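You operate a simulated robot arm through the tools that you are given. There is no shell and no other tool.

Carry out the task below with a simulated robot arm. There is one attempt and no reset: what you move stays moved.

Task
Scrub the blue drip tray clean and lay it in the sink.
Fine: dip the grey brush in the rinse tub first; the brush ends on the draining board.

It is judged by the outcome, as a careful person would: the job done as asked, and still so three seconds after it is handed in. It fails if anything else is knocked over, pushed out of place, dropped, spilled or broken.

Robot
A 7-joint arm with a three-finger gripper, fixed in place. Base frame: the origin is at the foot of the arm, x ahead of it, y to its left, z up; the work surface is at about z = 0.86. Units: m, degrees, N and s.
Its first joint turns from -166.0 to 166.0 degrees. Payload 2.69 kg.
The TCP is the grasp point between the finger pads, 0.03 m short of the fingertips. In the tool frame z runs along the fingers and y along their closing line. The gripper opens to 0.128 m. The gripper's body begins 0.117 m behind the TCP.
Orientation is that of the tool frame in the base frame, as a unit quaternion [x, y, z, w]. With the fingers straight down and closing along the base's y, the tool's x points along the base's -x, its y along +y and its z along -z.

Tools
- The arm moves only by the tool play_rows. Its argument "increments" is a list of rows, each a list of 7 numbers: the shift along the base's x, y, z in m, then the turn, a rotation vector about the base's x, y, z in degrees, then the opening in per cent of the stroke, from 0 (shut) to 100 (fully open). In form: [[tx, ty, tz, rx, ry, rz, jaw], ...]. A call has 1 to 20 rows; each row shifts and turns the commanded pose from where the row before left it. A row lasts 0.2 s, in which the tool goes at most 0.05 m and 8.6 degrees; a call with a longer step from one row to the next is refused whole, and so is a gripper value outside its range. A pose out of reach is approached as far as the arm can. The call stops where the force on the tool passes 50 N (or 10 N more than at its start, if that is more) or the arm is blocked; 0.2 s more then pass. Each finger halts on what it meets, pressing with about 20 N; the grip force reading is that of the motor and also rises with nothing between the fingers. The clock runs only during rows and for 0.2 s after the last one: add rows that do not move to give the fingers time. It gives the time, the measured TCP pose, the force on the tool (base axes), the opening and the grip force at its end, in the units of the frame above (readings bear some noise), with the torque about the TCP (base axes, N m) and any sound that the robot's microphone picked up.
- Cameras (640 x 400 px; columns grow to the right, rows downward): "scene" is fixed at [0.4052, -0.4821, 1.4975]; the picture's right is [0.97, -0.24, 0.00], its down [-0.12, -0.51, -0.85] and it looks along [0.20, 0.83, -0.53] (base axes); focal length 308 px, centre (320, 200). "wrist" rides on the gripper at [0.058, 0.054, -0.131] in the tool frame; the picture's right is [-0.68, 0.74, 0.00], its down [-0.62, -0.57, -0.55] and it looks along [-0.40, -0.37, 0.84] (tool axes); focal length 234 px, centre (320, 200). There is no depth. A picture from a camera that has moved, and an enlarged one, comes with that camera's place and axes in the base frame and with its lens. The place of the scene camera against the robot may be out by one fixed shift of up to 0.025 m in any direction.
- snapshot(camera): a new picture of that camera. It takes no simulated time.
- move_column(by): slides the trunk up (or, below 0, down) by that many m; the arm rides with it, the base frame stays. It gives what a move gives, with no picture.
- enlarge(camera, box): a new picture of the part [left, top, right, bottom] of that camera's present view, enlarged. It takes no simulated time.
- hand_in(): hands the job in; it is judged then, once.

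Nothing tells you positions but the pictures and the camera data. Unless the task says otherwise, let go and move clear before handing in.

The tools are called after "Request:" as name(argument=value, ...) on one line, values as JSON. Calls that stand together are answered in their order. play_rows: Moves the arm, as the interface text tells. Its arguments: {"type":"object","properties":{"increments":{"type":"array"}},"required":["increments"]} The other tools are called the same way: move_column (by) slides the trunk up or down; snapshot (camera) takes a picture; enlarge (camera, box) takes an enlarged picture of a part of a camera's view; hand_in () hands the job in.

At the start:

```text
t: 0.0
eef_pos: [0.4365, 0.5431, 1.2914]
orientation: [0.0, 1.0, 0.0, 0.0]
force: [0.1, 0.0, 0.0]
ft_torque: [-0.02, 0.0, 0.02]
grip_width: 0.1278
grasp_force: 0.0
trunk travel left (down, up): [-0.15, 0.2]
```

scene: 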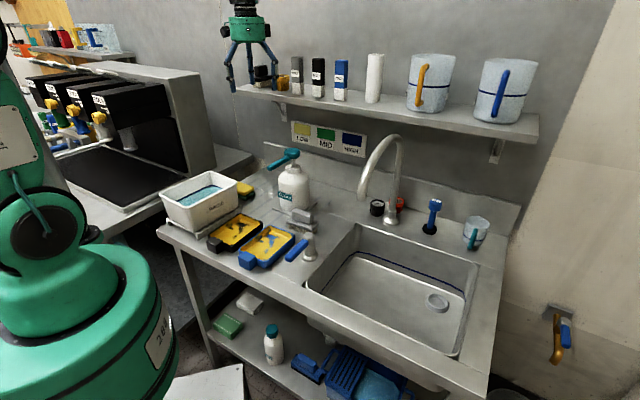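
wrist: 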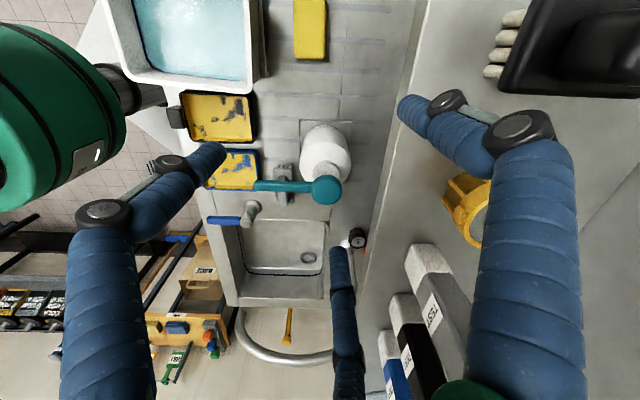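

I see a sink on the right, a white rinse tub at the left, two dirty trays (one black, one blue) and some brushes by the sink edge. I'll look closer before moving.

Request:
enlarge(camera="scene", box=[150, 140, 350, 280])

Request:
enlarge(camera="scene", box=[290, 120, 510, 360])

Request:
enlarge(camera="wrist", box=[140, 0, 400, 200])

Request:
enlarge(camera="wrist", box=[160, 130, 400, 370])

```text
2.86 times, centred on (250, 210) of scene
camera zoom: at [0.4052, -0.4821, 1.4975], right [0.97, -0.24, 0.0], down [-0.12, -0.51, -0.85], along [0.2, 0.83, -0.53], focal length 881 px, centre (520, 171)
```

zoom: 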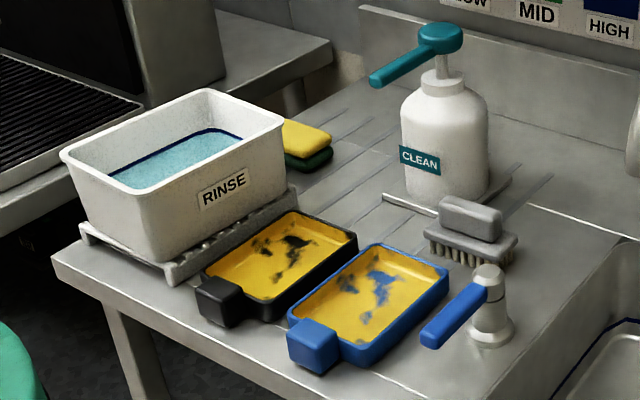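

```text
1.67 times, centred on (400, 240) of scene
camera zoom: at [0.4052, -0.4821, 1.4975], right [0.97, -0.24, 0.0], down [-0.12, -0.51, -0.85], along [0.2, 0.83, -0.53], focal length 514 px, centre (187, 133)
```

zoom: 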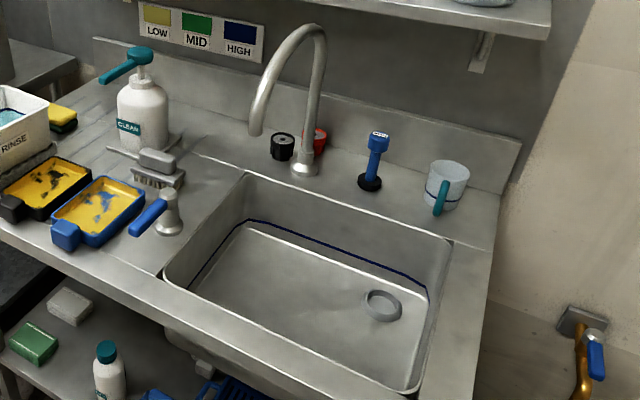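

```text
2.00 times, centred on (270, 100) of wrist
camera zoom: at [0.378, 0.5966, 1.4219], right [0.68, 0.74, 0.0], down [0.62, -0.57, 0.55], along [0.4, -0.37, -0.84], focal length 468 px, centre (420, 400)
```

zoom: 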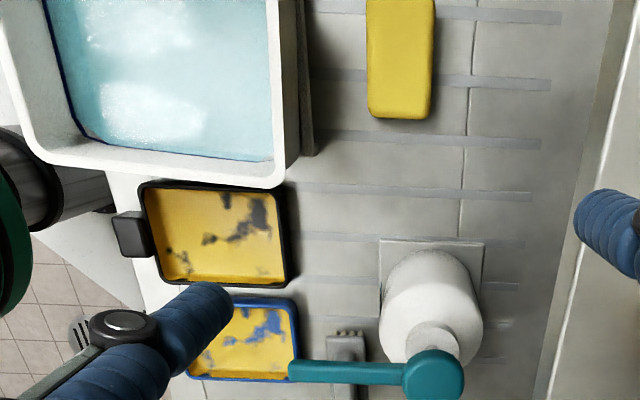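

```text
1.67 times, centred on (280, 250) of wrist
camera zoom: at [0.378, 0.5966, 1.4219], right [0.68, 0.74, 0.0], down [0.62, -0.57, 0.55], along [0.4, -0.37, -0.84], focal length 390 px, centre (387, 117)
```

zoom: 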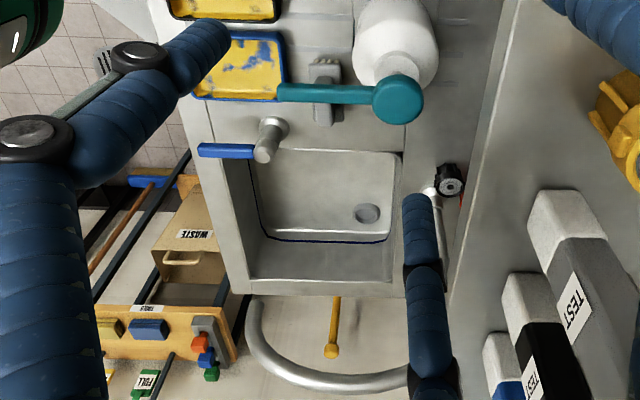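

The counter runs diagonally to the base frame. By my estimate the blue tray is near (0.44, 0.27), the grey brush near (0.50, 0.36) and the tub to the left. I'll move the wrist camera over the brush and tray at a safe height to get better positions.

Request:
play_rows(increments=[[0, -0.04, 0, 0, 0, 0, 100], [0.01, -0.04, 0, 0, 0, 0, 100], [0.01, -0.04, 0, 0, 0, 0, 100], [0.01, -0.04, 0, 0, 0, 0, 100], [0.01, -0.03, 0, 0, 0, 0, 100], [0, 0, 0, 0, 0, 0, 100]])

Request:
snapshot(camera="wrist")

Request:
snapshot(camera="scene")

```text
t: 1.4
eef_pos: [0.4758, 0.3567, 1.2899]
orientation: [0.001, 1.0, -0.001, 0.0]
force: [0.2, -0.3, 0.4]
ft_torque: [0.04, 0.01, -0.03]
grip_width: 0.1282
grasp_force: 0.0
trunk travel left (down, up): [-0.15, 0.2]
```

```text
taken
camera wrist: at [0.4173, 0.4076, 1.4207], right [0.68, 0.74, 0.0], down [0.62, -0.57, 0.55], along [0.4, -0.37, -0.84], focal length 234 px, centre (320, 200)
```

wrist: 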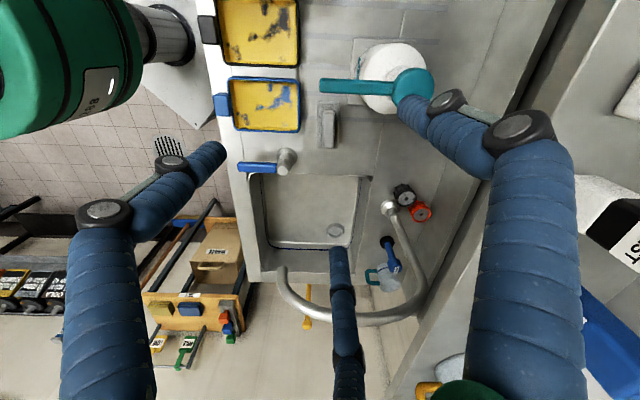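

```text
taken
```

scene: 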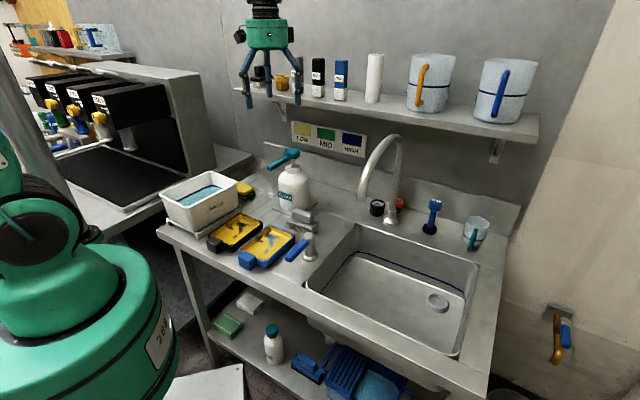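

The tray, brush and blue-handled fitting are clearer now. I'll zoom in for precise pixel positions.

Request:
enlarge(camera="wrist", box=[190, 0, 350, 100])

Request:
enlarge(camera="wrist", box=[200, 60, 360, 160])

Request:
enlarge(camera="wrist", box=[220, 130, 460, 290])

Request:
enlarge(camera="scene", box=[200, 0, 330, 120])

Request:
enlarge(camera="scene", box=[200, 180, 330, 280])

```text
4.00 times, centred on (270, 50) of wrist
camera zoom: at [0.4173, 0.4076, 1.4207], right [0.68, 0.74, 0.0], down [0.62, -0.57, 0.55], along [0.4, -0.37, -0.84], focal length 937 px, centre (520, 800)
```

zoom: 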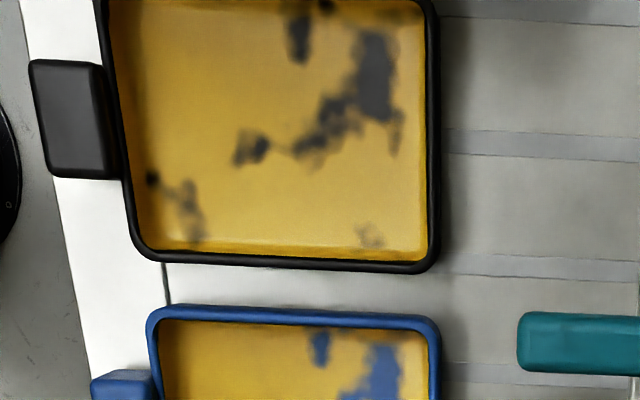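

```text
4.00 times, centred on (280, 110) of wrist
camera zoom: at [0.4173, 0.4076, 1.4207], right [0.68, 0.74, 0.0], down [0.62, -0.57, 0.55], along [0.4, -0.37, -0.84], focal length 937 px, centre (480, 560)
```

zoom: 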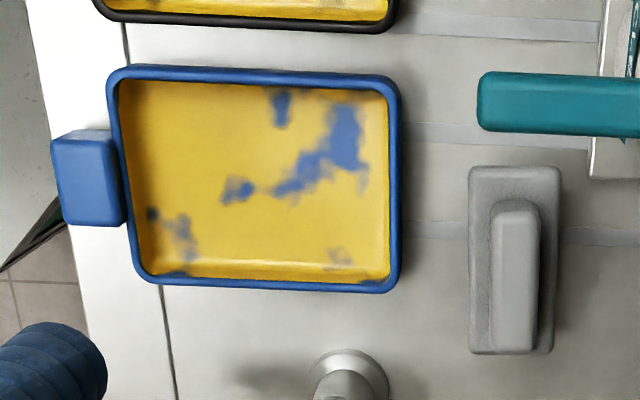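

```text
2.50 times, centred on (340, 210) of wrist
camera zoom: at [0.4173, 0.4076, 1.4207], right [0.68, 0.74, 0.0], down [0.62, -0.57, 0.55], along [0.4, -0.37, -0.84], focal length 585 px, centre (270, 175)
```

zoom: 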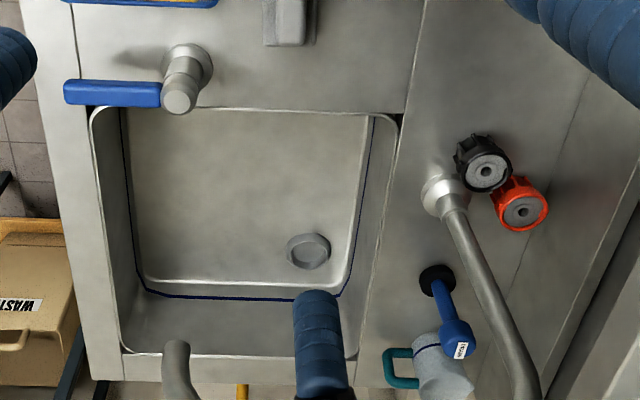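

```text
3.33 times, centred on (265, 60) of scene
camera zoom: at [0.4052, -0.4821, 1.4975], right [0.97, -0.24, 0.0], down [-0.12, -0.51, -0.85], along [0.2, 0.83, -0.53], focal length 1028 px, centre (503, 667)
```

zoom: 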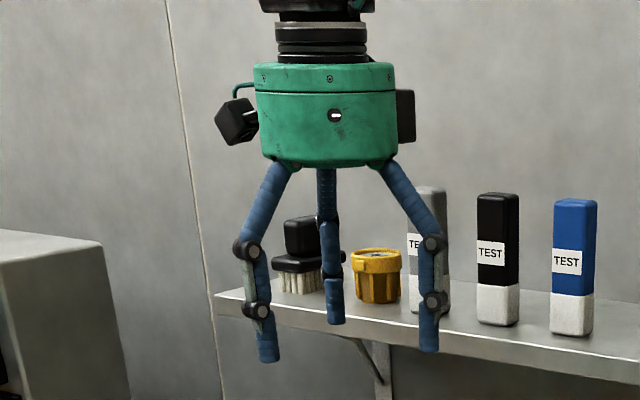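

```text
4.00 times, centred on (265, 230) of scene
camera zoom: at [0.4052, -0.4821, 1.4975], right [0.97, -0.24, 0.0], down [-0.12, -0.51, -0.85], along [0.2, 0.83, -0.53], focal length 1234 px, centre (540, 80)
```

zoom: 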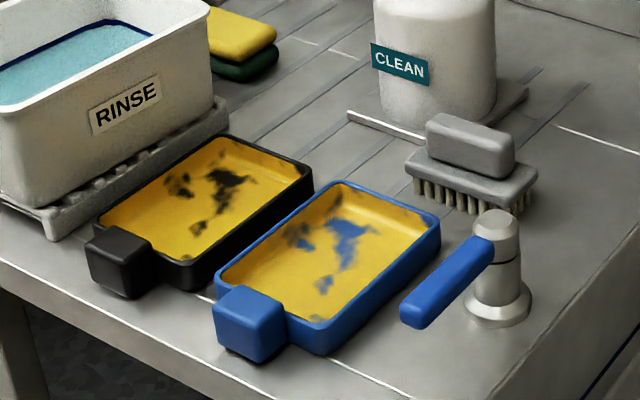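

The picture shows three finger-like legs although the text says two fingers. I'll close and reopen the gripper in free air to see which parts actually move.

Request:
play_rows(increments=[[0, 0, 0, 0, 0, 0, 30], [0, 0, 0, 0, 0, 0, 30], [0, 0, 0, 0, 0, 0, 30]])

Request:
snapshot(camera="wrist")

Request:
enlarge(camera="scene", box=[200, 0, 330, 120])

```text
t: 2.2
eef_pos: [0.4747, 0.3561, 1.2897]
orientation: [0.0, 1.0, 0.0, 0.0]
force: [0.2, 0.6, 0.6]
ft_torque: [0.01, 0.04, -0.04]
grip_width: 0.0383
grasp_force: 0.0
trunk travel left (down, up): [-0.15, 0.2]
```

```text
taken
camera wrist: at [0.4171, 0.4083, 1.4208], right [0.68, 0.74, 0.0], down [0.62, -0.57, 0.55], along [0.4, -0.37, -0.84], focal length 234 px, centre (320, 200)
```

wrist: 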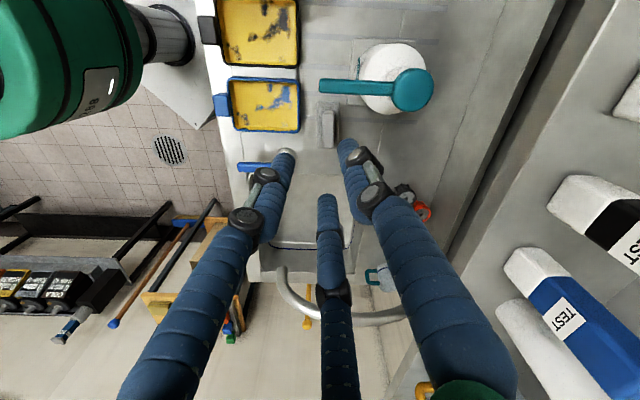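

```text
3.33 times, centred on (265, 60) of scene
camera zoom: at [0.4052, -0.4821, 1.4975], right [0.97, -0.24, 0.0], down [-0.12, -0.51, -0.85], along [0.2, 0.83, -0.53], focal length 1028 px, centre (503, 667)
```

zoom: 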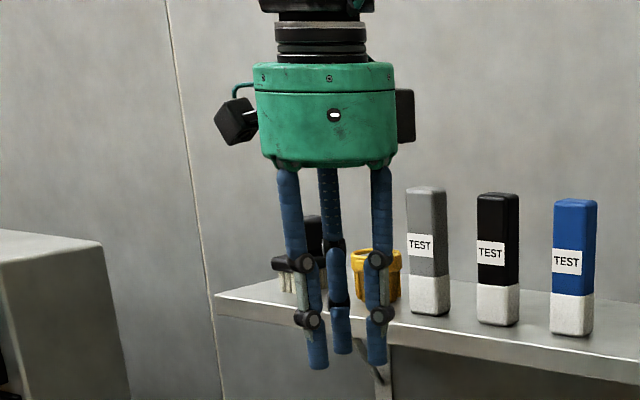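

All three legs converge together, and the closing line behaves as described. My brush estimate is (0.535, 0.323), with its long axis near -43°. The soap pump's spout is at about (0.45, 0.38, 1.08), so I'll turn the tool about 135° to keep the camera side away from the bottle, then look from above the brush.

Request:
play_rows(increments=[[0.004, -0.002, 0, 0, 0, 8.4, 100], [0.004, -0.002, 0, 0, 0, 8.4, 100], [0.004, -0.002, 0, 0, 0, 8.4, 100], [0.004, -0.002, 0, 0, 0, 8.4, 100], [0.004, -0.002, 0, 0, 0, 8.4, 100], [0.004, -0.002, 0, 0, 0, 8.4, 100], [0.004, -0.002, 0, 0, 0, 8.4, 100], [0.004, -0.002, 0, 0, 0, 8.4, 100], [0.004, -0.002, 0, 0, 0, 8.4, 100], [0.004, -0.002, 0, 0, 0, 8.4, 100], [0.004, -0.002, 0, 0, 0, 8.4, 100], [0.004, -0.002, 0, 0, 0, 8.4, 100], [0.004, -0.002, 0, 0, 0, 8.4, 100], [0.004, -0.002, 0, 0, 0, 8.4, 100], [0.004, -0.003, 0, 0, 0, 8.4, 100], [0, -0.002, 0, 0, 0, 8.4, 100], [0, 0, 0, 0, 0, 0, 100], [0, 0, 0, 0, 0, 0, 100]])

Request:
snapshot(camera="wrist")

Request:
snapshot(camera="scene")

```text
t: 6.0
eef_pos: [0.5381, 0.3201, 1.2923]
orientation: [0.922, -0.388, 0.001, 0.0]
force: [-0.5, -1.0, -0.2]
ft_torque: [0.0, 0.04, -0.01]
grip_width: 0.1281
grasp_force: 0.0
trunk travel left (down, up): [-0.15, 0.2]
```

```text
taken
camera wrist: at [0.5395, 0.2402, 1.4232], right [-1.0, -0.03, 0.0], down [-0.03, 0.84, 0.55], along [-0.02, 0.55, -0.84], focal length 234 px, centre (320, 200)
```

wrist: 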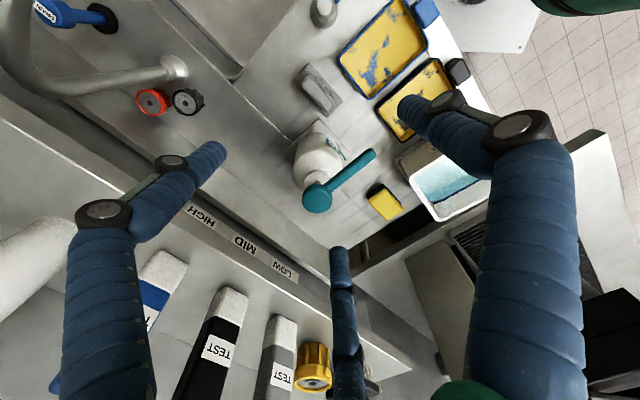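

```text
taken
```

scene: 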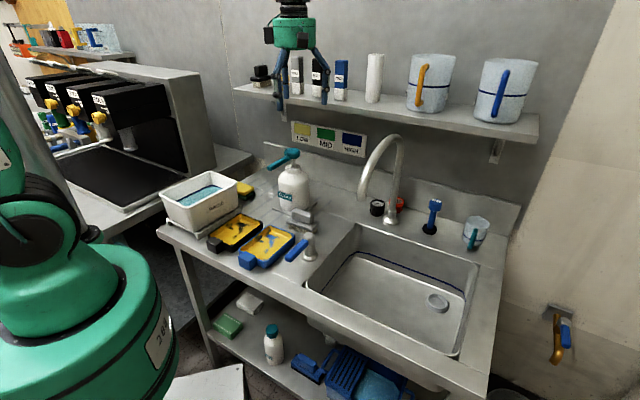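

The turn worked. Now I'll zoom in on the brush, the bottle and the grooves from this viewpoint.

Request:
enlarge(camera="wrist", box=[260, 40, 400, 140])

Request:
enlarge(camera="wrist", box=[260, 80, 500, 240])

```text
4.00 times, centred on (330, 90) of wrist
camera zoom: at [0.5395, 0.2402, 1.4232], right [-1.0, -0.03, 0.0], down [-0.03, 0.84, 0.55], along [-0.02, 0.55, -0.84], focal length 937 px, centre (280, 640)
```

zoom: 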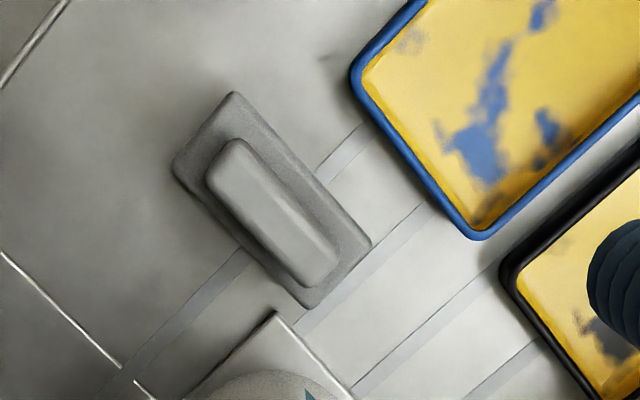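

```text
2.50 times, centred on (380, 160) of wrist
camera zoom: at [0.5395, 0.2402, 1.4232], right [-1.0, -0.03, 0.0], down [-0.03, 0.84, 0.55], along [-0.02, 0.55, -0.84], focal length 585 px, centre (170, 300)
```

zoom: 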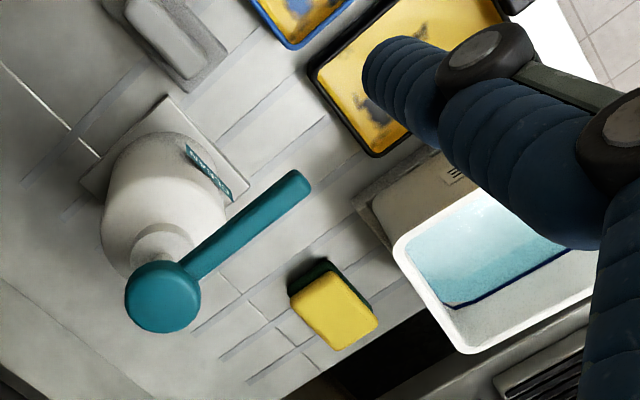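

Combining the two views puts the brush centre at about (0.541, 0.318), its flange top near z 0.877 and its handle top near 0.906. The pump spout tip is at about (0.45, 0.377, 1.063), clear of the descent. I'll align and descend partway with the jaws part open, then look again.

Request:
play_rows(increments=[[0.003, -0.002, -0.02, 0, 0, 2.5, 60], [0, 0, -0.045, 0, 0, 0, 60], [0, 0, -0.045, 0, 0, 0, 60], [0, 0, -0.045, 0, 0, 0, 60], [0, 0, -0.045, 0, 0, 0, 60], [0, 0, -0.045, 0, 0, 0, 60], [0, 0, -0.02, 0, 0, 0, 60], [0, 0, 0, 0, 0, 0, 60], [0, 0, 0, 0, 0, 0, 60]])

Request:
snapshot(camera="wrist")

Request:
enlarge(camera="scene", box=[200, 120, 380, 280])

```text
t: 8.0
eef_pos: [0.5396, 0.3207, 1.0271]
orientation: [0.93, -0.367, 0.0, 0.0]
force: [-0.7, -0.5, -0.2]
ft_torque: [-0.01, -0.02, 0.01]
grip_width: 0.0767
grasp_force: 0.0
trunk travel left (down, up): [-0.15, 0.2]
```

```text
taken
camera wrist: at [0.5455, 0.2396, 1.1578], right [-1.0, -0.08, 0.0], down [-0.06, 0.83, 0.55], along [-0.04, 0.55, -0.84], focal length 234 px, centre (320, 200)
```

wrist: 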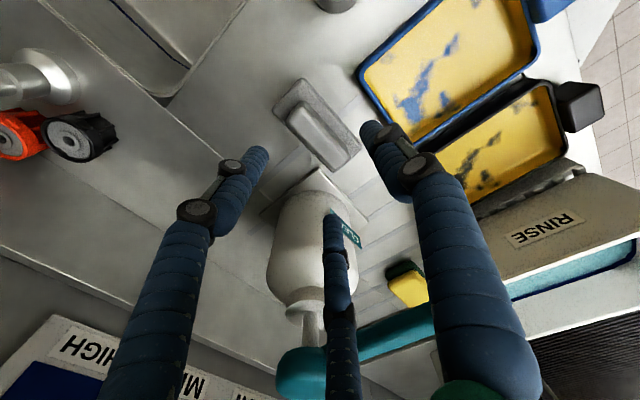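

```text
2.50 times, centred on (290, 200) of scene
camera zoom: at [0.4052, -0.4821, 1.4975], right [0.97, -0.24, 0.0], down [-0.12, -0.51, -0.85], along [0.2, 0.83, -0.53], focal length 771 px, centre (395, 200)
```

zoom: 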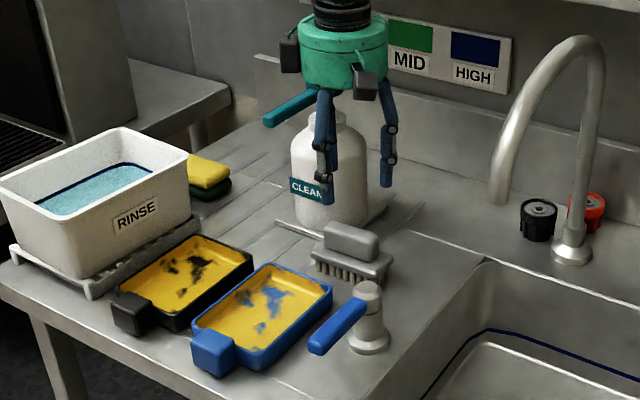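

Close view now, and the bottle clears the fingers. I'll zoom in on the brush once more for the final alignment.

Request:
enlarge(camera="wrist", box=[240, 60, 400, 180])

Request:
enlarge(camera="scene", box=[260, 140, 340, 260])

```text
3.33 times, centred on (320, 120) of wrist
camera zoom: at [0.5455, 0.2396, 1.1578], right [-1.0, -0.08, 0.0], down [-0.06, 0.83, 0.55], along [-0.04, 0.55, -0.84], focal length 781 px, centre (320, 467)
```

zoom: 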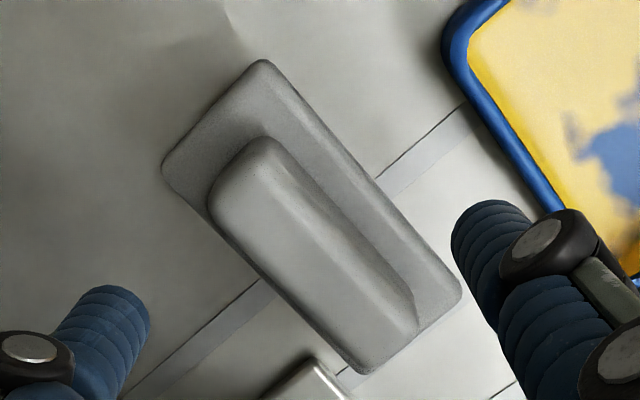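

```text
3.33 times, centred on (300, 200) of scene
camera zoom: at [0.4052, -0.4821, 1.4975], right [0.97, -0.24, 0.0], down [-0.12, -0.51, -0.85], along [0.2, 0.83, -0.53], focal length 1028 px, centre (387, 200)
```

zoom: 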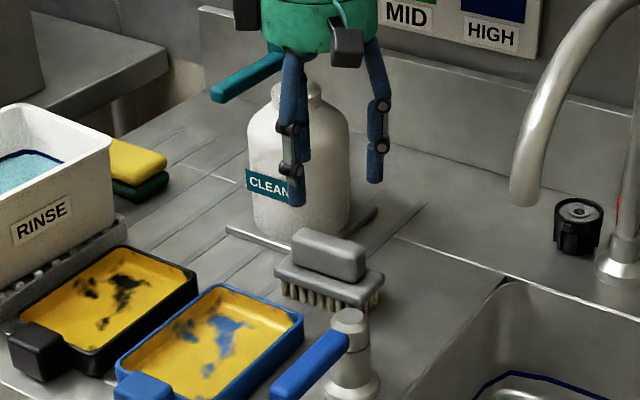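

Brush centre confirmed near (0.541, 0.318). I'll descend so the fingertips stop just above the flange, and check for contact.

Request:
play_rows(increments=[[0.0015, 0, -0.04, 0, 0, 0, 60], [0, 0, -0.04, 0, 0, 0, 60], [0, 0, -0.02, 0, 0, 0, 60], [0, 0, -0.007, 0, 0, 0, 60], [0, 0, 0, 0, 0, 0, 60]])

Request:
snapshot(camera="wrist")

Request:
enlarge(camera="scene", box=[260, 140, 340, 260])

```text
t: 9.2
eef_pos: [0.5405, 0.3199, 0.923]
orientation: [0.93, -0.367, 0.0, -0.001]
force: [2.5, -2.0, 19.5]
ft_torque: [0.38, -0.33, -0.07]
grip_width: 0.0807
grasp_force: 2.5
trunk travel left (down, up): [-0.15, 0.2]
```

```text
taken
camera wrist: at [0.5466, 0.2398, 1.0539], right [-1.0, -0.07, 0.0], down [-0.06, 0.83, 0.55], along [-0.04, 0.55, -0.84], focal length 234 px, centre (320, 200)
```

wrist: 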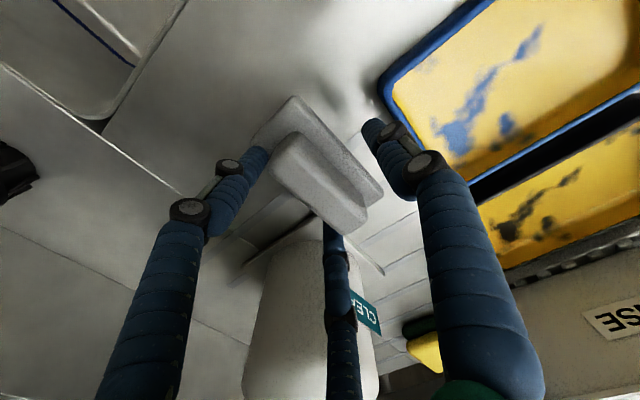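

```text
3.33 times, centred on (300, 200) of scene
camera zoom: at [0.4052, -0.4821, 1.4975], right [0.97, -0.24, 0.0], down [-0.12, -0.51, -0.85], along [0.2, 0.83, -0.53], focal length 1028 px, centre (387, 200)
```

zoom: 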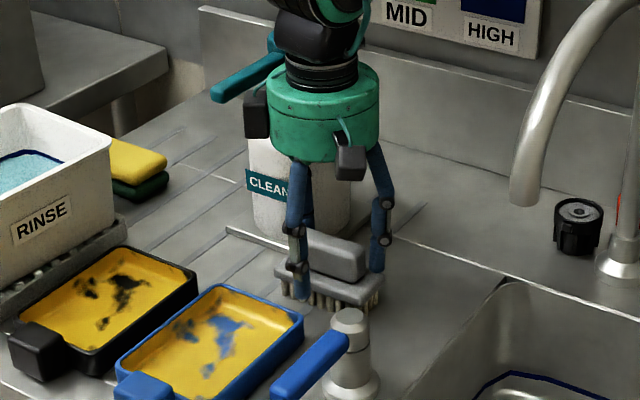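

Contact came at fingertip height 0.893 with the reaction on the bottle side, so the legs really are three fingers: one on the tray side and two on the bottle side. Their tips touched the brush's flange. I'll rise a few millimetres, shift slightly toward the two-finger side and close on the handle.

Request:
play_rows(increments=[[0, 0, 0.0075, 0, 0, 0, 60], [0.003, 0.003, 0, 0, 0, 0, 60], [0, 0, 0, 0, 0, 0, 45], [0, 0, 0, 0, 0, 0, 30], [0, 0, 0, 0, 0, 0, 15], [0, 0, 0, 0, 0, 0, 0], [0, 0, 0, 0, 0, 0, 0], [0, 0, 0, 0, 0, 0, 0]])

Request:
snapshot(camera="wrist")

Request:
enlarge(camera="scene", box=[260, 140, 340, 260])

```text
t: 11.0
eef_pos: [0.5435, 0.3236, 0.9281]
orientation: [0.93, -0.367, -0.001, 0.0]
force: [0.7, 0.4, 0.1]
ft_torque: [-0.01, -0.03, 0.04]
grip_width: 0.0388
grasp_force: 20.5
trunk travel left (down, up): [-0.15, 0.2]
```

```text
taken
camera wrist: at [0.5499, 0.2429, 1.0588], right [-1.0, -0.08, 0.0], down [-0.06, 0.83, 0.55], along [-0.04, 0.55, -0.84], focal length 234 px, centre (320, 200)
```

wrist: 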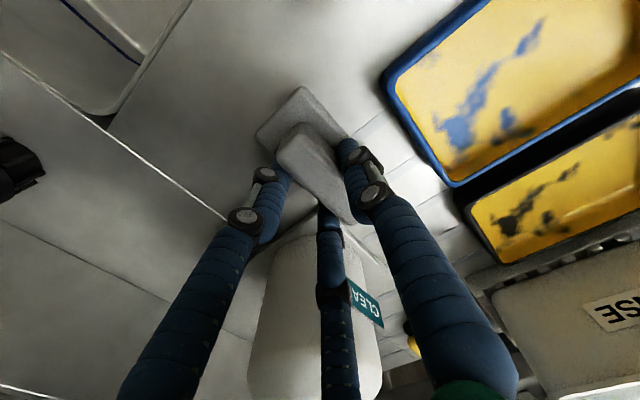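

```text
3.33 times, centred on (300, 200) of scene
camera zoom: at [0.4052, -0.4821, 1.4975], right [0.97, -0.24, 0.0], down [-0.12, -0.51, -0.85], along [0.2, 0.83, -0.53], focal length 1028 px, centre (387, 200)
```

zoom: 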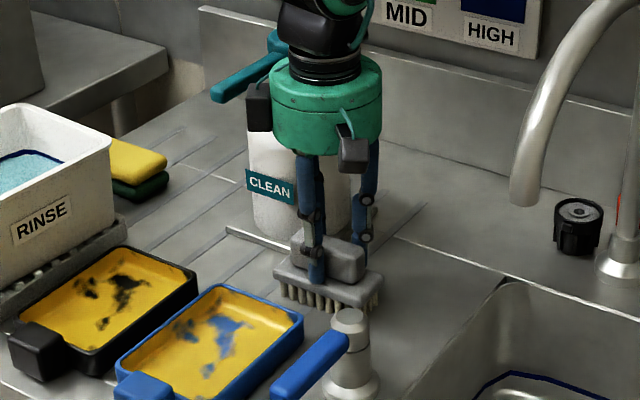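

The brush is gripped at width 0.039 and 20 N. I'll lift it clear of the bottle and spout and check the hold before moving on.

Request:
play_rows(increments=[[0, 0, 0.02, 0, 0, 0, 0], [0, 0, 0.04, 0, 0, 0, 0], [0, 0, 0.049, 0, 0, 0, 0], [0, 0, 0.049, 0, 0, 0, 0], [0, 0, 0.049, 0, 0, 0, 0], [0, 0, 0.049, 0, 0, 0, 0], [0, 0, 0.036, 0, 0, 0, 0], [0, 0, 0, 0, 0, 0, 0]])

Request:
snapshot(camera="wrist")

Request:
snapshot(camera="scene")

```text
t: 12.8
eef_pos: [0.5456, 0.3188, 1.22]
orientation: [0.93, -0.367, 0.0, 0.0]
force: [-0.7, -0.1, -1.7]
ft_torque: [0.02, -0.02, -0.01]
grip_width: 0.0387
grasp_force: 20.6
trunk travel left (down, up): [-0.15, 0.2]
```

```text
taken
camera wrist: at [0.5515, 0.2388, 1.3507], right [-1.0, -0.08, 0.0], down [-0.06, 0.83, 0.55], along [-0.04, 0.55, -0.84], focal length 234 px, centre (320, 200)
```

wrist: 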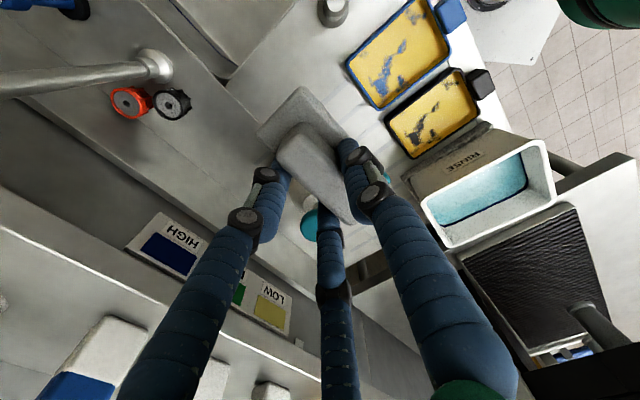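

```text
taken
```

scene: 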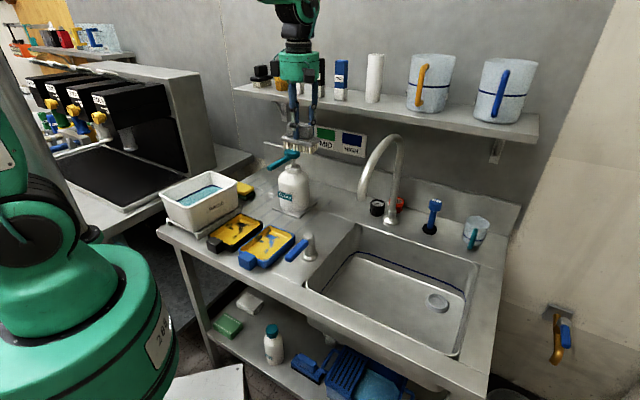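

The brush is held firmly and level. The tub is now fully visible to the wrist camera, so I'll zoom in to measure its rim and water.

Request:
enlarge(camera="wrist", box=[390, 110, 580, 260])

Request:
enlarge(camera="scene", box=[150, 160, 260, 250])

```text
2.67 times, centred on (485, 185) of wrist
camera zoom: at [0.5515, 0.2388, 1.3507], right [-1.0, -0.08, 0.0], down [-0.06, 0.83, 0.55], along [-0.04, 0.55, -0.84], focal length 624 px, centre (-120, 240)
```

zoom: 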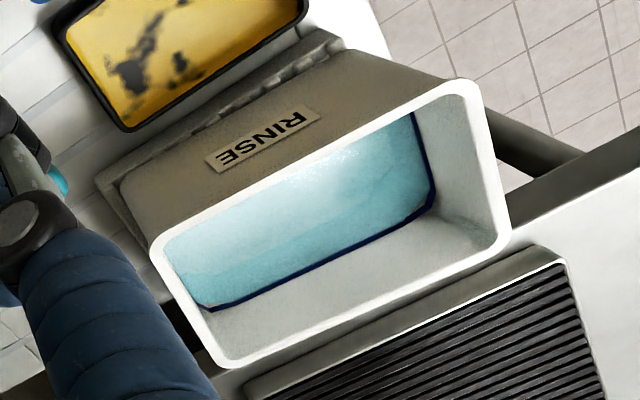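

```text
4.44 times, centred on (205, 205) of scene
camera zoom: at [0.4052, -0.4821, 1.4975], right [0.97, -0.24, 0.0], down [-0.12, -0.51, -0.85], along [0.2, 0.83, -0.53], focal length 1371 px, centre (831, 178)
```

zoom: 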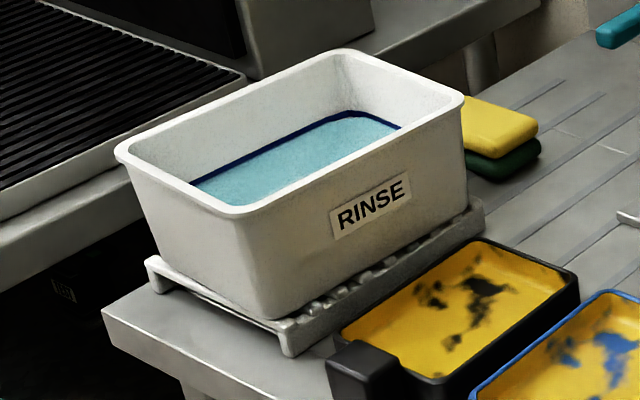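

The tub rim is at about z 0.985, centre about (0.222, 0.453), with the water roughly 5 cm below the rim. I'll carry the brush over at height, turning it 90° so its long side lies along the tub.

Request:
play_rows(increments=[[-0.029, 0.01173, 0, 0, 0, -8.18, 0], [-0.029, 0.01173, 0, 0, 0, -8.18, 0], [-0.029, 0.01173, 0, 0, 0, -8.18, 0], [-0.029, 0.01173, 0, 0, 0, -8.18, 0], [-0.029, 0.01173, 0, 0, 0, -8.18, 0], [-0.029, 0.01173, 0, 0, 0, -8.18, 0], [-0.029, 0.01173, 0, 0, 0, -8.18, 0], [-0.029, 0.01173, 0, 0, 0, -8.18, 0], [-0.029, 0.01173, 0, 0, 0, -8.18, 0], [-0.029, 0.01173, 0, 0, 0, -8.18, 0], [-0.029, 0.01173, 0, 0, 0, -8.2, 0], [0, 0, 0, 0, 0, 0, 0], [0, 0, 0, 0, 0, 0, 0]])

Request:
snapshot(camera="wrist")

Request:
enlarge(camera="scene", box=[130, 60, 330, 260])

```text
t: 15.6
eef_pos: [0.2275, 0.4514, 1.2198]
orientation: [-0.397, 0.918, -0.001, 0.001]
force: [0.4, -0.4, -1.7]
ft_torque: [0.02, -0.01, 0.03]
grip_width: 0.0386
grasp_force: 20.2
trunk travel left (down, up): [-0.15, 0.2]
```

```text
taken
camera wrist: at [0.1482, 0.4446, 1.3513], right [-0.07, 1.0, 0.0], down [0.83, 0.06, 0.55], along [0.55, 0.04, -0.84], focal length 234 px, centre (320, 200)
```

wrist: 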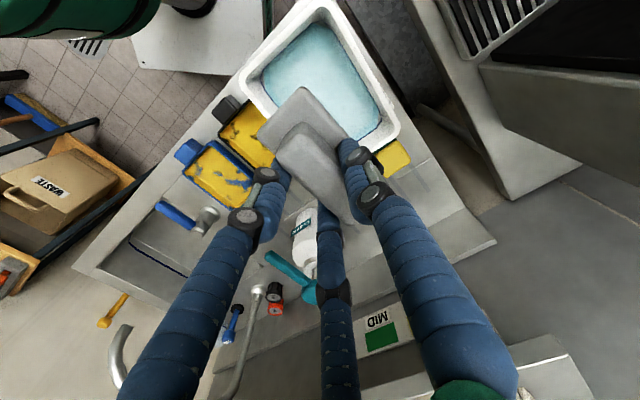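

```text
2.00 times, centred on (230, 160) of scene
camera zoom: at [0.4052, -0.4821, 1.4975], right [0.97, -0.24, 0.0], down [-0.12, -0.51, -0.85], along [0.2, 0.83, -0.53], focal length 617 px, centre (500, 280)
```

zoom: 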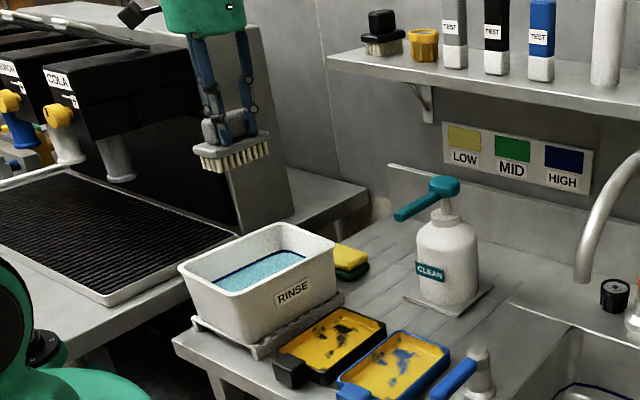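

The brush is over the tub centre, which this view puts at about (0.224, 0.456). I'll descend to just above the rim and check.

Request:
play_rows(increments=[[0.001, 0.003, -0.04, 0, 0, 0, 0], [0, 0, -0.045, 0, 0, 0, 0], [0, 0, -0.045, 0, 0, 0, 0], [0, 0, 0, 0, 0, 0, 0]])

Request:
snapshot(camera="wrist")

Request:
enlarge(camera="scene", box=[130, 110, 290, 250])

```text
t: 16.6
eef_pos: [0.2237, 0.4519, 1.0896]
orientation: [-0.398, 0.917, 0.0, 0.0]
force: [0.4, 0.2, -1.7]
ft_torque: [-0.05, -0.02, 0.02]
grip_width: 0.0385
grasp_force: 19.7
trunk travel left (down, up): [-0.15, 0.2]
```

```text
taken
camera wrist: at [0.1452, 0.4448, 1.2204], right [-0.07, 1.0, 0.0], down [0.83, 0.06, 0.55], along [0.55, 0.04, -0.84], focal length 234 px, centre (320, 200)
```

wrist: 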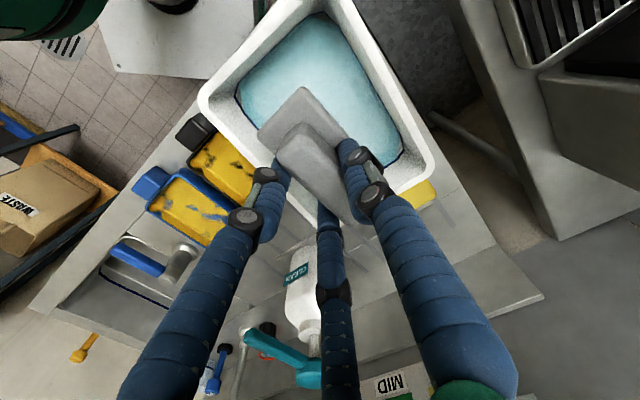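

```text
2.86 times, centred on (210, 180) of scene
camera zoom: at [0.4052, -0.4821, 1.4975], right [0.97, -0.24, 0.0], down [-0.12, -0.51, -0.85], along [0.2, 0.83, -0.53], focal length 881 px, centre (634, 257)
```

zoom: 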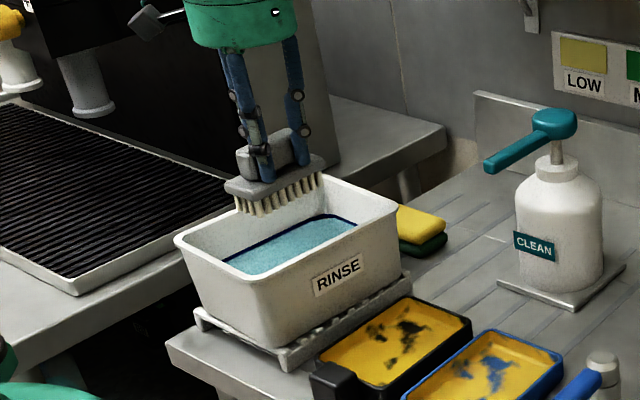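

The brush is centred over the tub opening. I'll dip it slowly so the bristles enter the water, hold, and check.

Request:
play_rows(increments=[[-0.002, 0.002, -0.03, 0, 0, 0, 0], [0, 0, -0.03, 0, 0, 0, 0], [0, 0, -0.025, 0, 0, 0, 0], [0, 0, -0.015, 0, 0, 0, 0], [0, 0, -0.01, 0, 0, 0, 0], [0, 0, 0, 0, 0, 0, 0]])

Request:
enlarge(camera="scene", box=[150, 130, 270, 240])

Request:
snapshot(camera="wrist")

```text
t: 18.0
eef_pos: [0.226, 0.4568, 0.9785]
orientation: [-0.398, 0.917, 0.0, 0.0]
force: [-0.5, 0.6, -1.3]
ft_torque: [-0.01, -0.02, 0.0]
grip_width: 0.0383
grasp_force: 20.5
trunk travel left (down, up): [-0.15, 0.2]
```

```text
3.64 times, centred on (210, 185) of scene
camera zoom: at [0.4052, -0.4821, 1.4975], right [0.97, -0.24, 0.0], down [-0.12, -0.51, -0.85], along [0.2, 0.83, -0.53], focal length 1122 px, centre (720, 254)
```

zoom: 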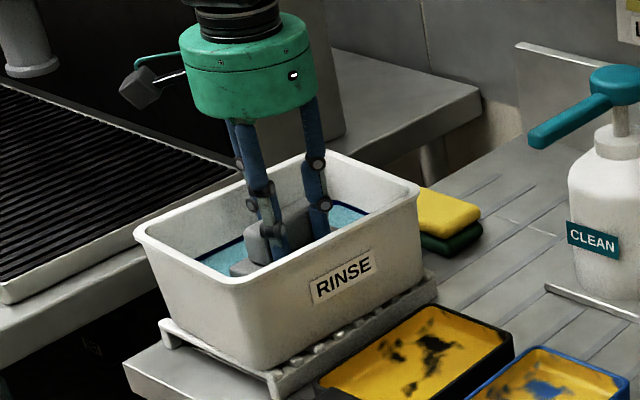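

```text
taken
camera wrist: at [0.1458, 0.4491, 1.1094], right [-0.08, 1.0, 0.0], down [0.83, 0.06, 0.55], along [0.55, 0.04, -0.84], focal length 234 px, centre (320, 200)
```

wrist: 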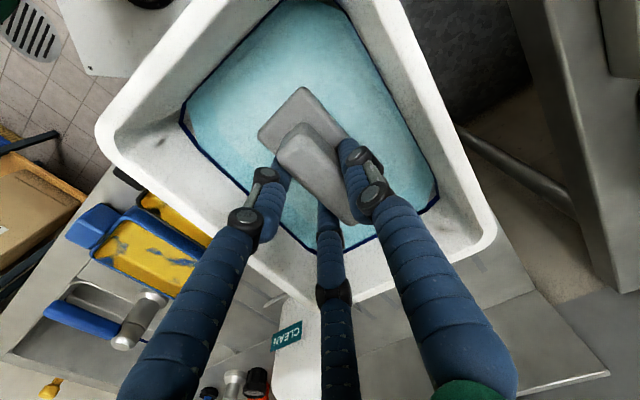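

The upward force on the tool changed by about 0.4 N, and the bristles are below the waterline. I'll lift slowly, let it drip over the tub, and check the tub hasn't moved.

Request:
play_rows(increments=[[0, 0, 0, 0, 0, 0, 0], [0, 0, 0, 0, 0, 0, 0], [0, 0, 0.015, 0, 0, 0, 0], [0, 0, 0.02, 0, 0, 0, 0], [0, 0, 0.03, 0, 0, 0, 0], [0, 0, 0.035, 0, 0, 0, 0], [0, 0, 0, 0, 0, 0, 0], [0, 0, 0, 0, 0, 0, 0], [0, 0, 0, 0, 0, 0, 0], [0, 0, 0.04, 0, 0, 0, 0], [0, 0, 0.045, 0, 0, 0, 0], [0, 0, 0.04, 0, 0, 0, 0], [0, 0, 0, 0, 0, 0, 0]])

Request:
enlarge(camera="scene", box=[130, 80, 330, 260])

```text
t: 20.8
eef_pos: [0.2253, 0.4577, 1.2058]
orientation: [-0.398, 0.917, 0.0, 0.001]
force: [-0.5, 0.4, -0.7]
ft_torque: [0.0, 0.02, -0.02]
grip_width: 0.0387
grasp_force: 19.9
trunk travel left (down, up): [-0.15, 0.2]
```

```text
2.22 times, centred on (230, 170) of scene
camera zoom: at [0.4052, -0.4821, 1.4975], right [0.97, -0.24, 0.0], down [-0.12, -0.51, -0.85], along [0.2, 0.83, -0.53], focal length 685 px, centre (520, 267)
```

zoom: 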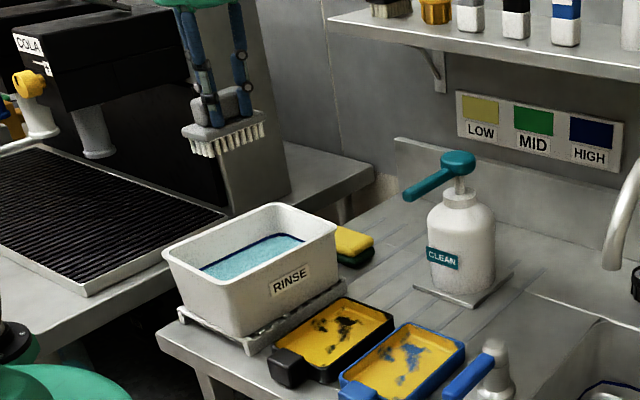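

The brush came out and the bristles look lighter; the tub is undisturbed. Next I'll carry it at height to above the blue tray, centre about (0.416, 0.243).

Request:
play_rows(increments=[[0.02834, -0.03117, 0, 0, 0, 0, 0], [0.02834, -0.03117, 0, 0, 0, 0, 0], [0.02834, -0.03117, 0, 0, 0, 0, 0], [0.02834, -0.03117, 0, 0, 0, 0, 0], [0.02834, -0.03117, 0, 0, 0, 0, 0], [0.02834, -0.03117, 0, 0, 0, 0, 0], [0.02836, -0.03118, 0, 0, 0, 0, 0], [0, 0, -0.045, 0, 0, 0, 0], [0, 0, -0.045, 0, 0, 0, 0], [0, 0, -0.045, 0, 0, 0, 0], [0, 0, 0, 0, 0, 0, 0]])

Request:
snapshot(camera="wrist")

Request:
enlarge(camera="scene", box=[190, 120, 350, 280])

```text
t: 23.2
eef_pos: [0.4223, 0.2353, 1.0682]
orientation: [-0.398, 0.917, 0.0, 0.0]
force: [0.2, 0.2, -2.0]
ft_torque: [-0.02, 0.04, 0.04]
grip_width: 0.0387
grasp_force: 19.8
trunk travel left (down, up): [-0.15, 0.2]
```

```text
taken
camera wrist: at [0.3426, 0.2285, 1.1983], right [-0.08, 1.0, 0.0], down [0.83, 0.06, 0.55], along [0.55, 0.04, -0.84], focal length 234 px, centre (320, 200)
```

wrist: 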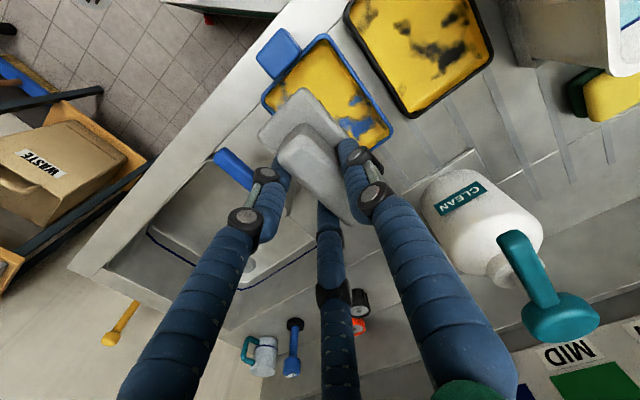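

```text
2.50 times, centred on (270, 200) of scene
camera zoom: at [0.4052, -0.4821, 1.4975], right [0.97, -0.24, 0.0], down [-0.12, -0.51, -0.85], along [0.2, 0.83, -0.53], focal length 771 px, centre (445, 200)
```

zoom: 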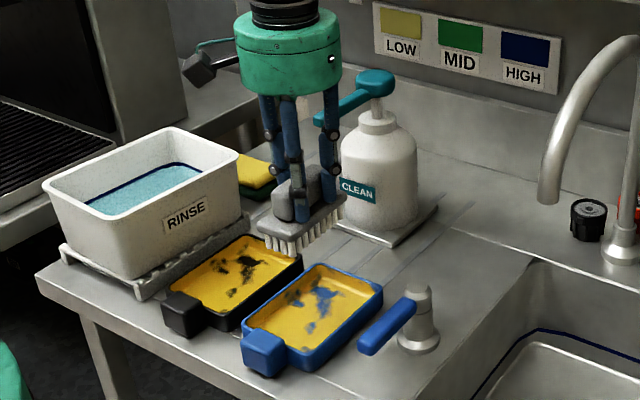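

I'll zoom in on the tray in this wrist view to refine its position under the brush.

Request:
enlarge(camera="wrist", box=[240, 10, 420, 170])

```text
2.50 times, centred on (330, 90) of wrist
camera zoom: at [0.3426, 0.2285, 1.1983], right [-0.08, 1.0, 0.0], down [0.83, 0.06, 0.55], along [0.55, 0.04, -0.84], focal length 585 px, centre (295, 475)
```

zoom: 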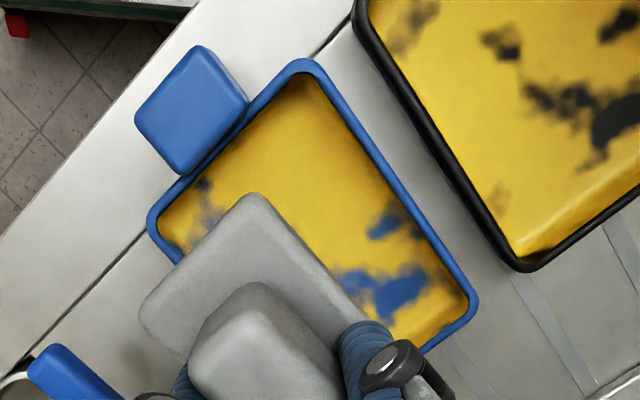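

The tray centre is refined to (0.4165, 0.245), and the brush centre is 3–4 mm short of it. I'll shift and lower to just above the tray floor.

Request:
play_rows(increments=[[0.003, 0.004, 0, 0, 0, 0, 0], [0, 0, -0.04, 0, 0, 0, 0], [0, 0, -0.04, 0, 0, 0, 0], [0, 0, -0.03, 0, 0, 0, 0], [0, 0, -0.015, 0, 0, 0, 0], [0, 0, -0.006, 0, 0, 0, 0], [0, 0, 0, 0, 0, 0, 0]])

Request:
enlarge(camera="wrist", box=[200, 10, 440, 170])

Request:
enlarge(camera="scene", box=[190, 160, 330, 280])

```text
t: 24.8
eef_pos: [0.4249, 0.2427, 0.9369]
orientation: [-0.398, 0.917, 0.0, 0.0]
force: [-0.7, -0.5, -1.4]
ft_torque: [-0.03, 0.02, 0.03]
grip_width: 0.0385
grasp_force: 19.9
trunk travel left (down, up): [-0.15, 0.2]
```

```text
2.50 times, centred on (320, 90) of wrist
camera zoom: at [0.3457, 0.2346, 1.067], right [-0.08, 1.0, 0.0], down [0.83, 0.06, 0.55], along [0.55, 0.04, -0.84], focal length 585 px, centre (320, 475)
```

zoom: 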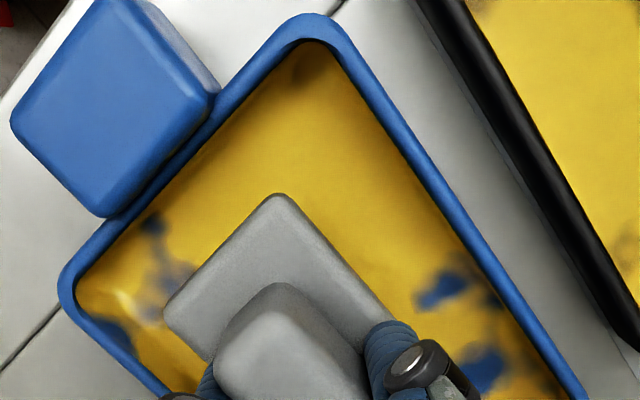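

```text
3.33 times, centred on (260, 220) of scene
camera zoom: at [0.4052, -0.4821, 1.4975], right [0.97, -0.24, 0.0], down [-0.12, -0.51, -0.85], along [0.2, 0.83, -0.53], focal length 1028 px, centre (520, 133)
```

zoom: 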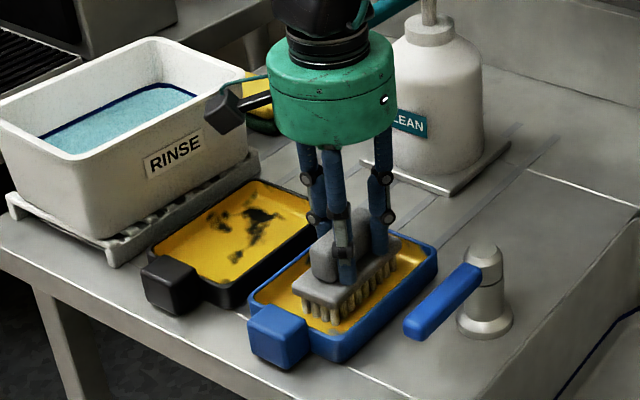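

The brush is centred inside the tray with no contact yet. I'll lower in small steps until the bristles press lightly.

Request:
play_rows(increments=[[0, 0, -0.003, 0, 0, 0, 0], [0, 0, -0.003, 0, 0, 0, 0], [0, 0, 0, 0, 0, 0, 0]])

```text
t: 25.6
eef_pos: [0.4269, 0.2431, 0.9335]
orientation: [-0.397, 0.918, 0.0, 0.003]
force: [-1.8, -0.1, 19.2]
ft_torque: [-0.49, 0.67, 0.02]
grip_width: 0.039
grasp_force: 20.2
trunk travel left (down, up): [-0.15, 0.2]
stopped in row 3: the force on the tool passed its limit at 52 N (the readings are from after the stop); the commanded pose is now the measured one
```

Contact is firm: the bristles reached the floor at about z 0.9335, with the load toward the front end. I'll ease off a millimetre and check the force before stroking.

Request:
play_rows(increments=[[0, 0, 0.001, 0, 0, 0, 0], [0, 0, 0, 0, 0, 0, 0]])

Request:
enlarge(camera="scene", box=[190, 160, 330, 280])

Request:
enlarge(camera="wrist", box=[200, 10, 440, 170])

```text
t: 26.2
eef_pos: [0.4253, 0.2438, 0.9339]
orientation: [-0.398, 0.918, 0.0, 0.002]
force: [5.2, -0.2, 12.9]
ft_torque: [-0.1, -0.07, 0.05]
grip_width: 0.0385
grasp_force: 19.8
trunk travel left (down, up): [-0.15, 0.2]
```

```text
3.33 times, centred on (260, 220) of scene
camera zoom: at [0.4052, -0.4821, 1.4975], right [0.97, -0.24, 0.0], down [-0.12, -0.51, -0.85], along [0.2, 0.83, -0.53], focal length 1028 px, centre (520, 133)
```

zoom: 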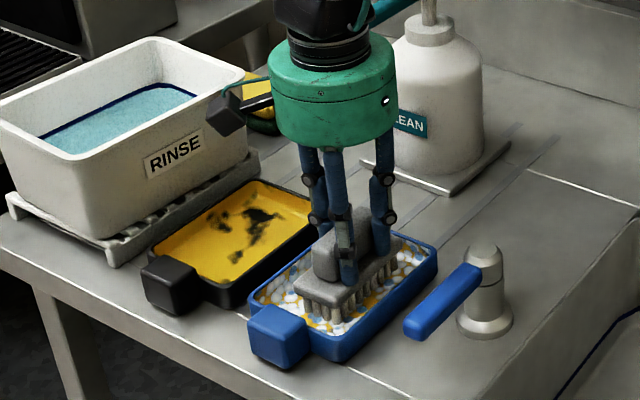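

```text
2.50 times, centred on (320, 90) of wrist
camera zoom: at [0.3468, 0.2359, 1.0644], right [-0.08, 1.0, 0.0], down [0.83, 0.06, 0.55], along [0.55, 0.04, -0.83], focal length 585 px, centre (320, 475)
```

zoom: 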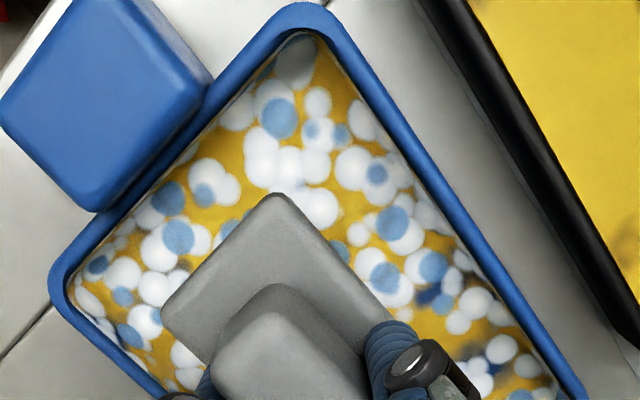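

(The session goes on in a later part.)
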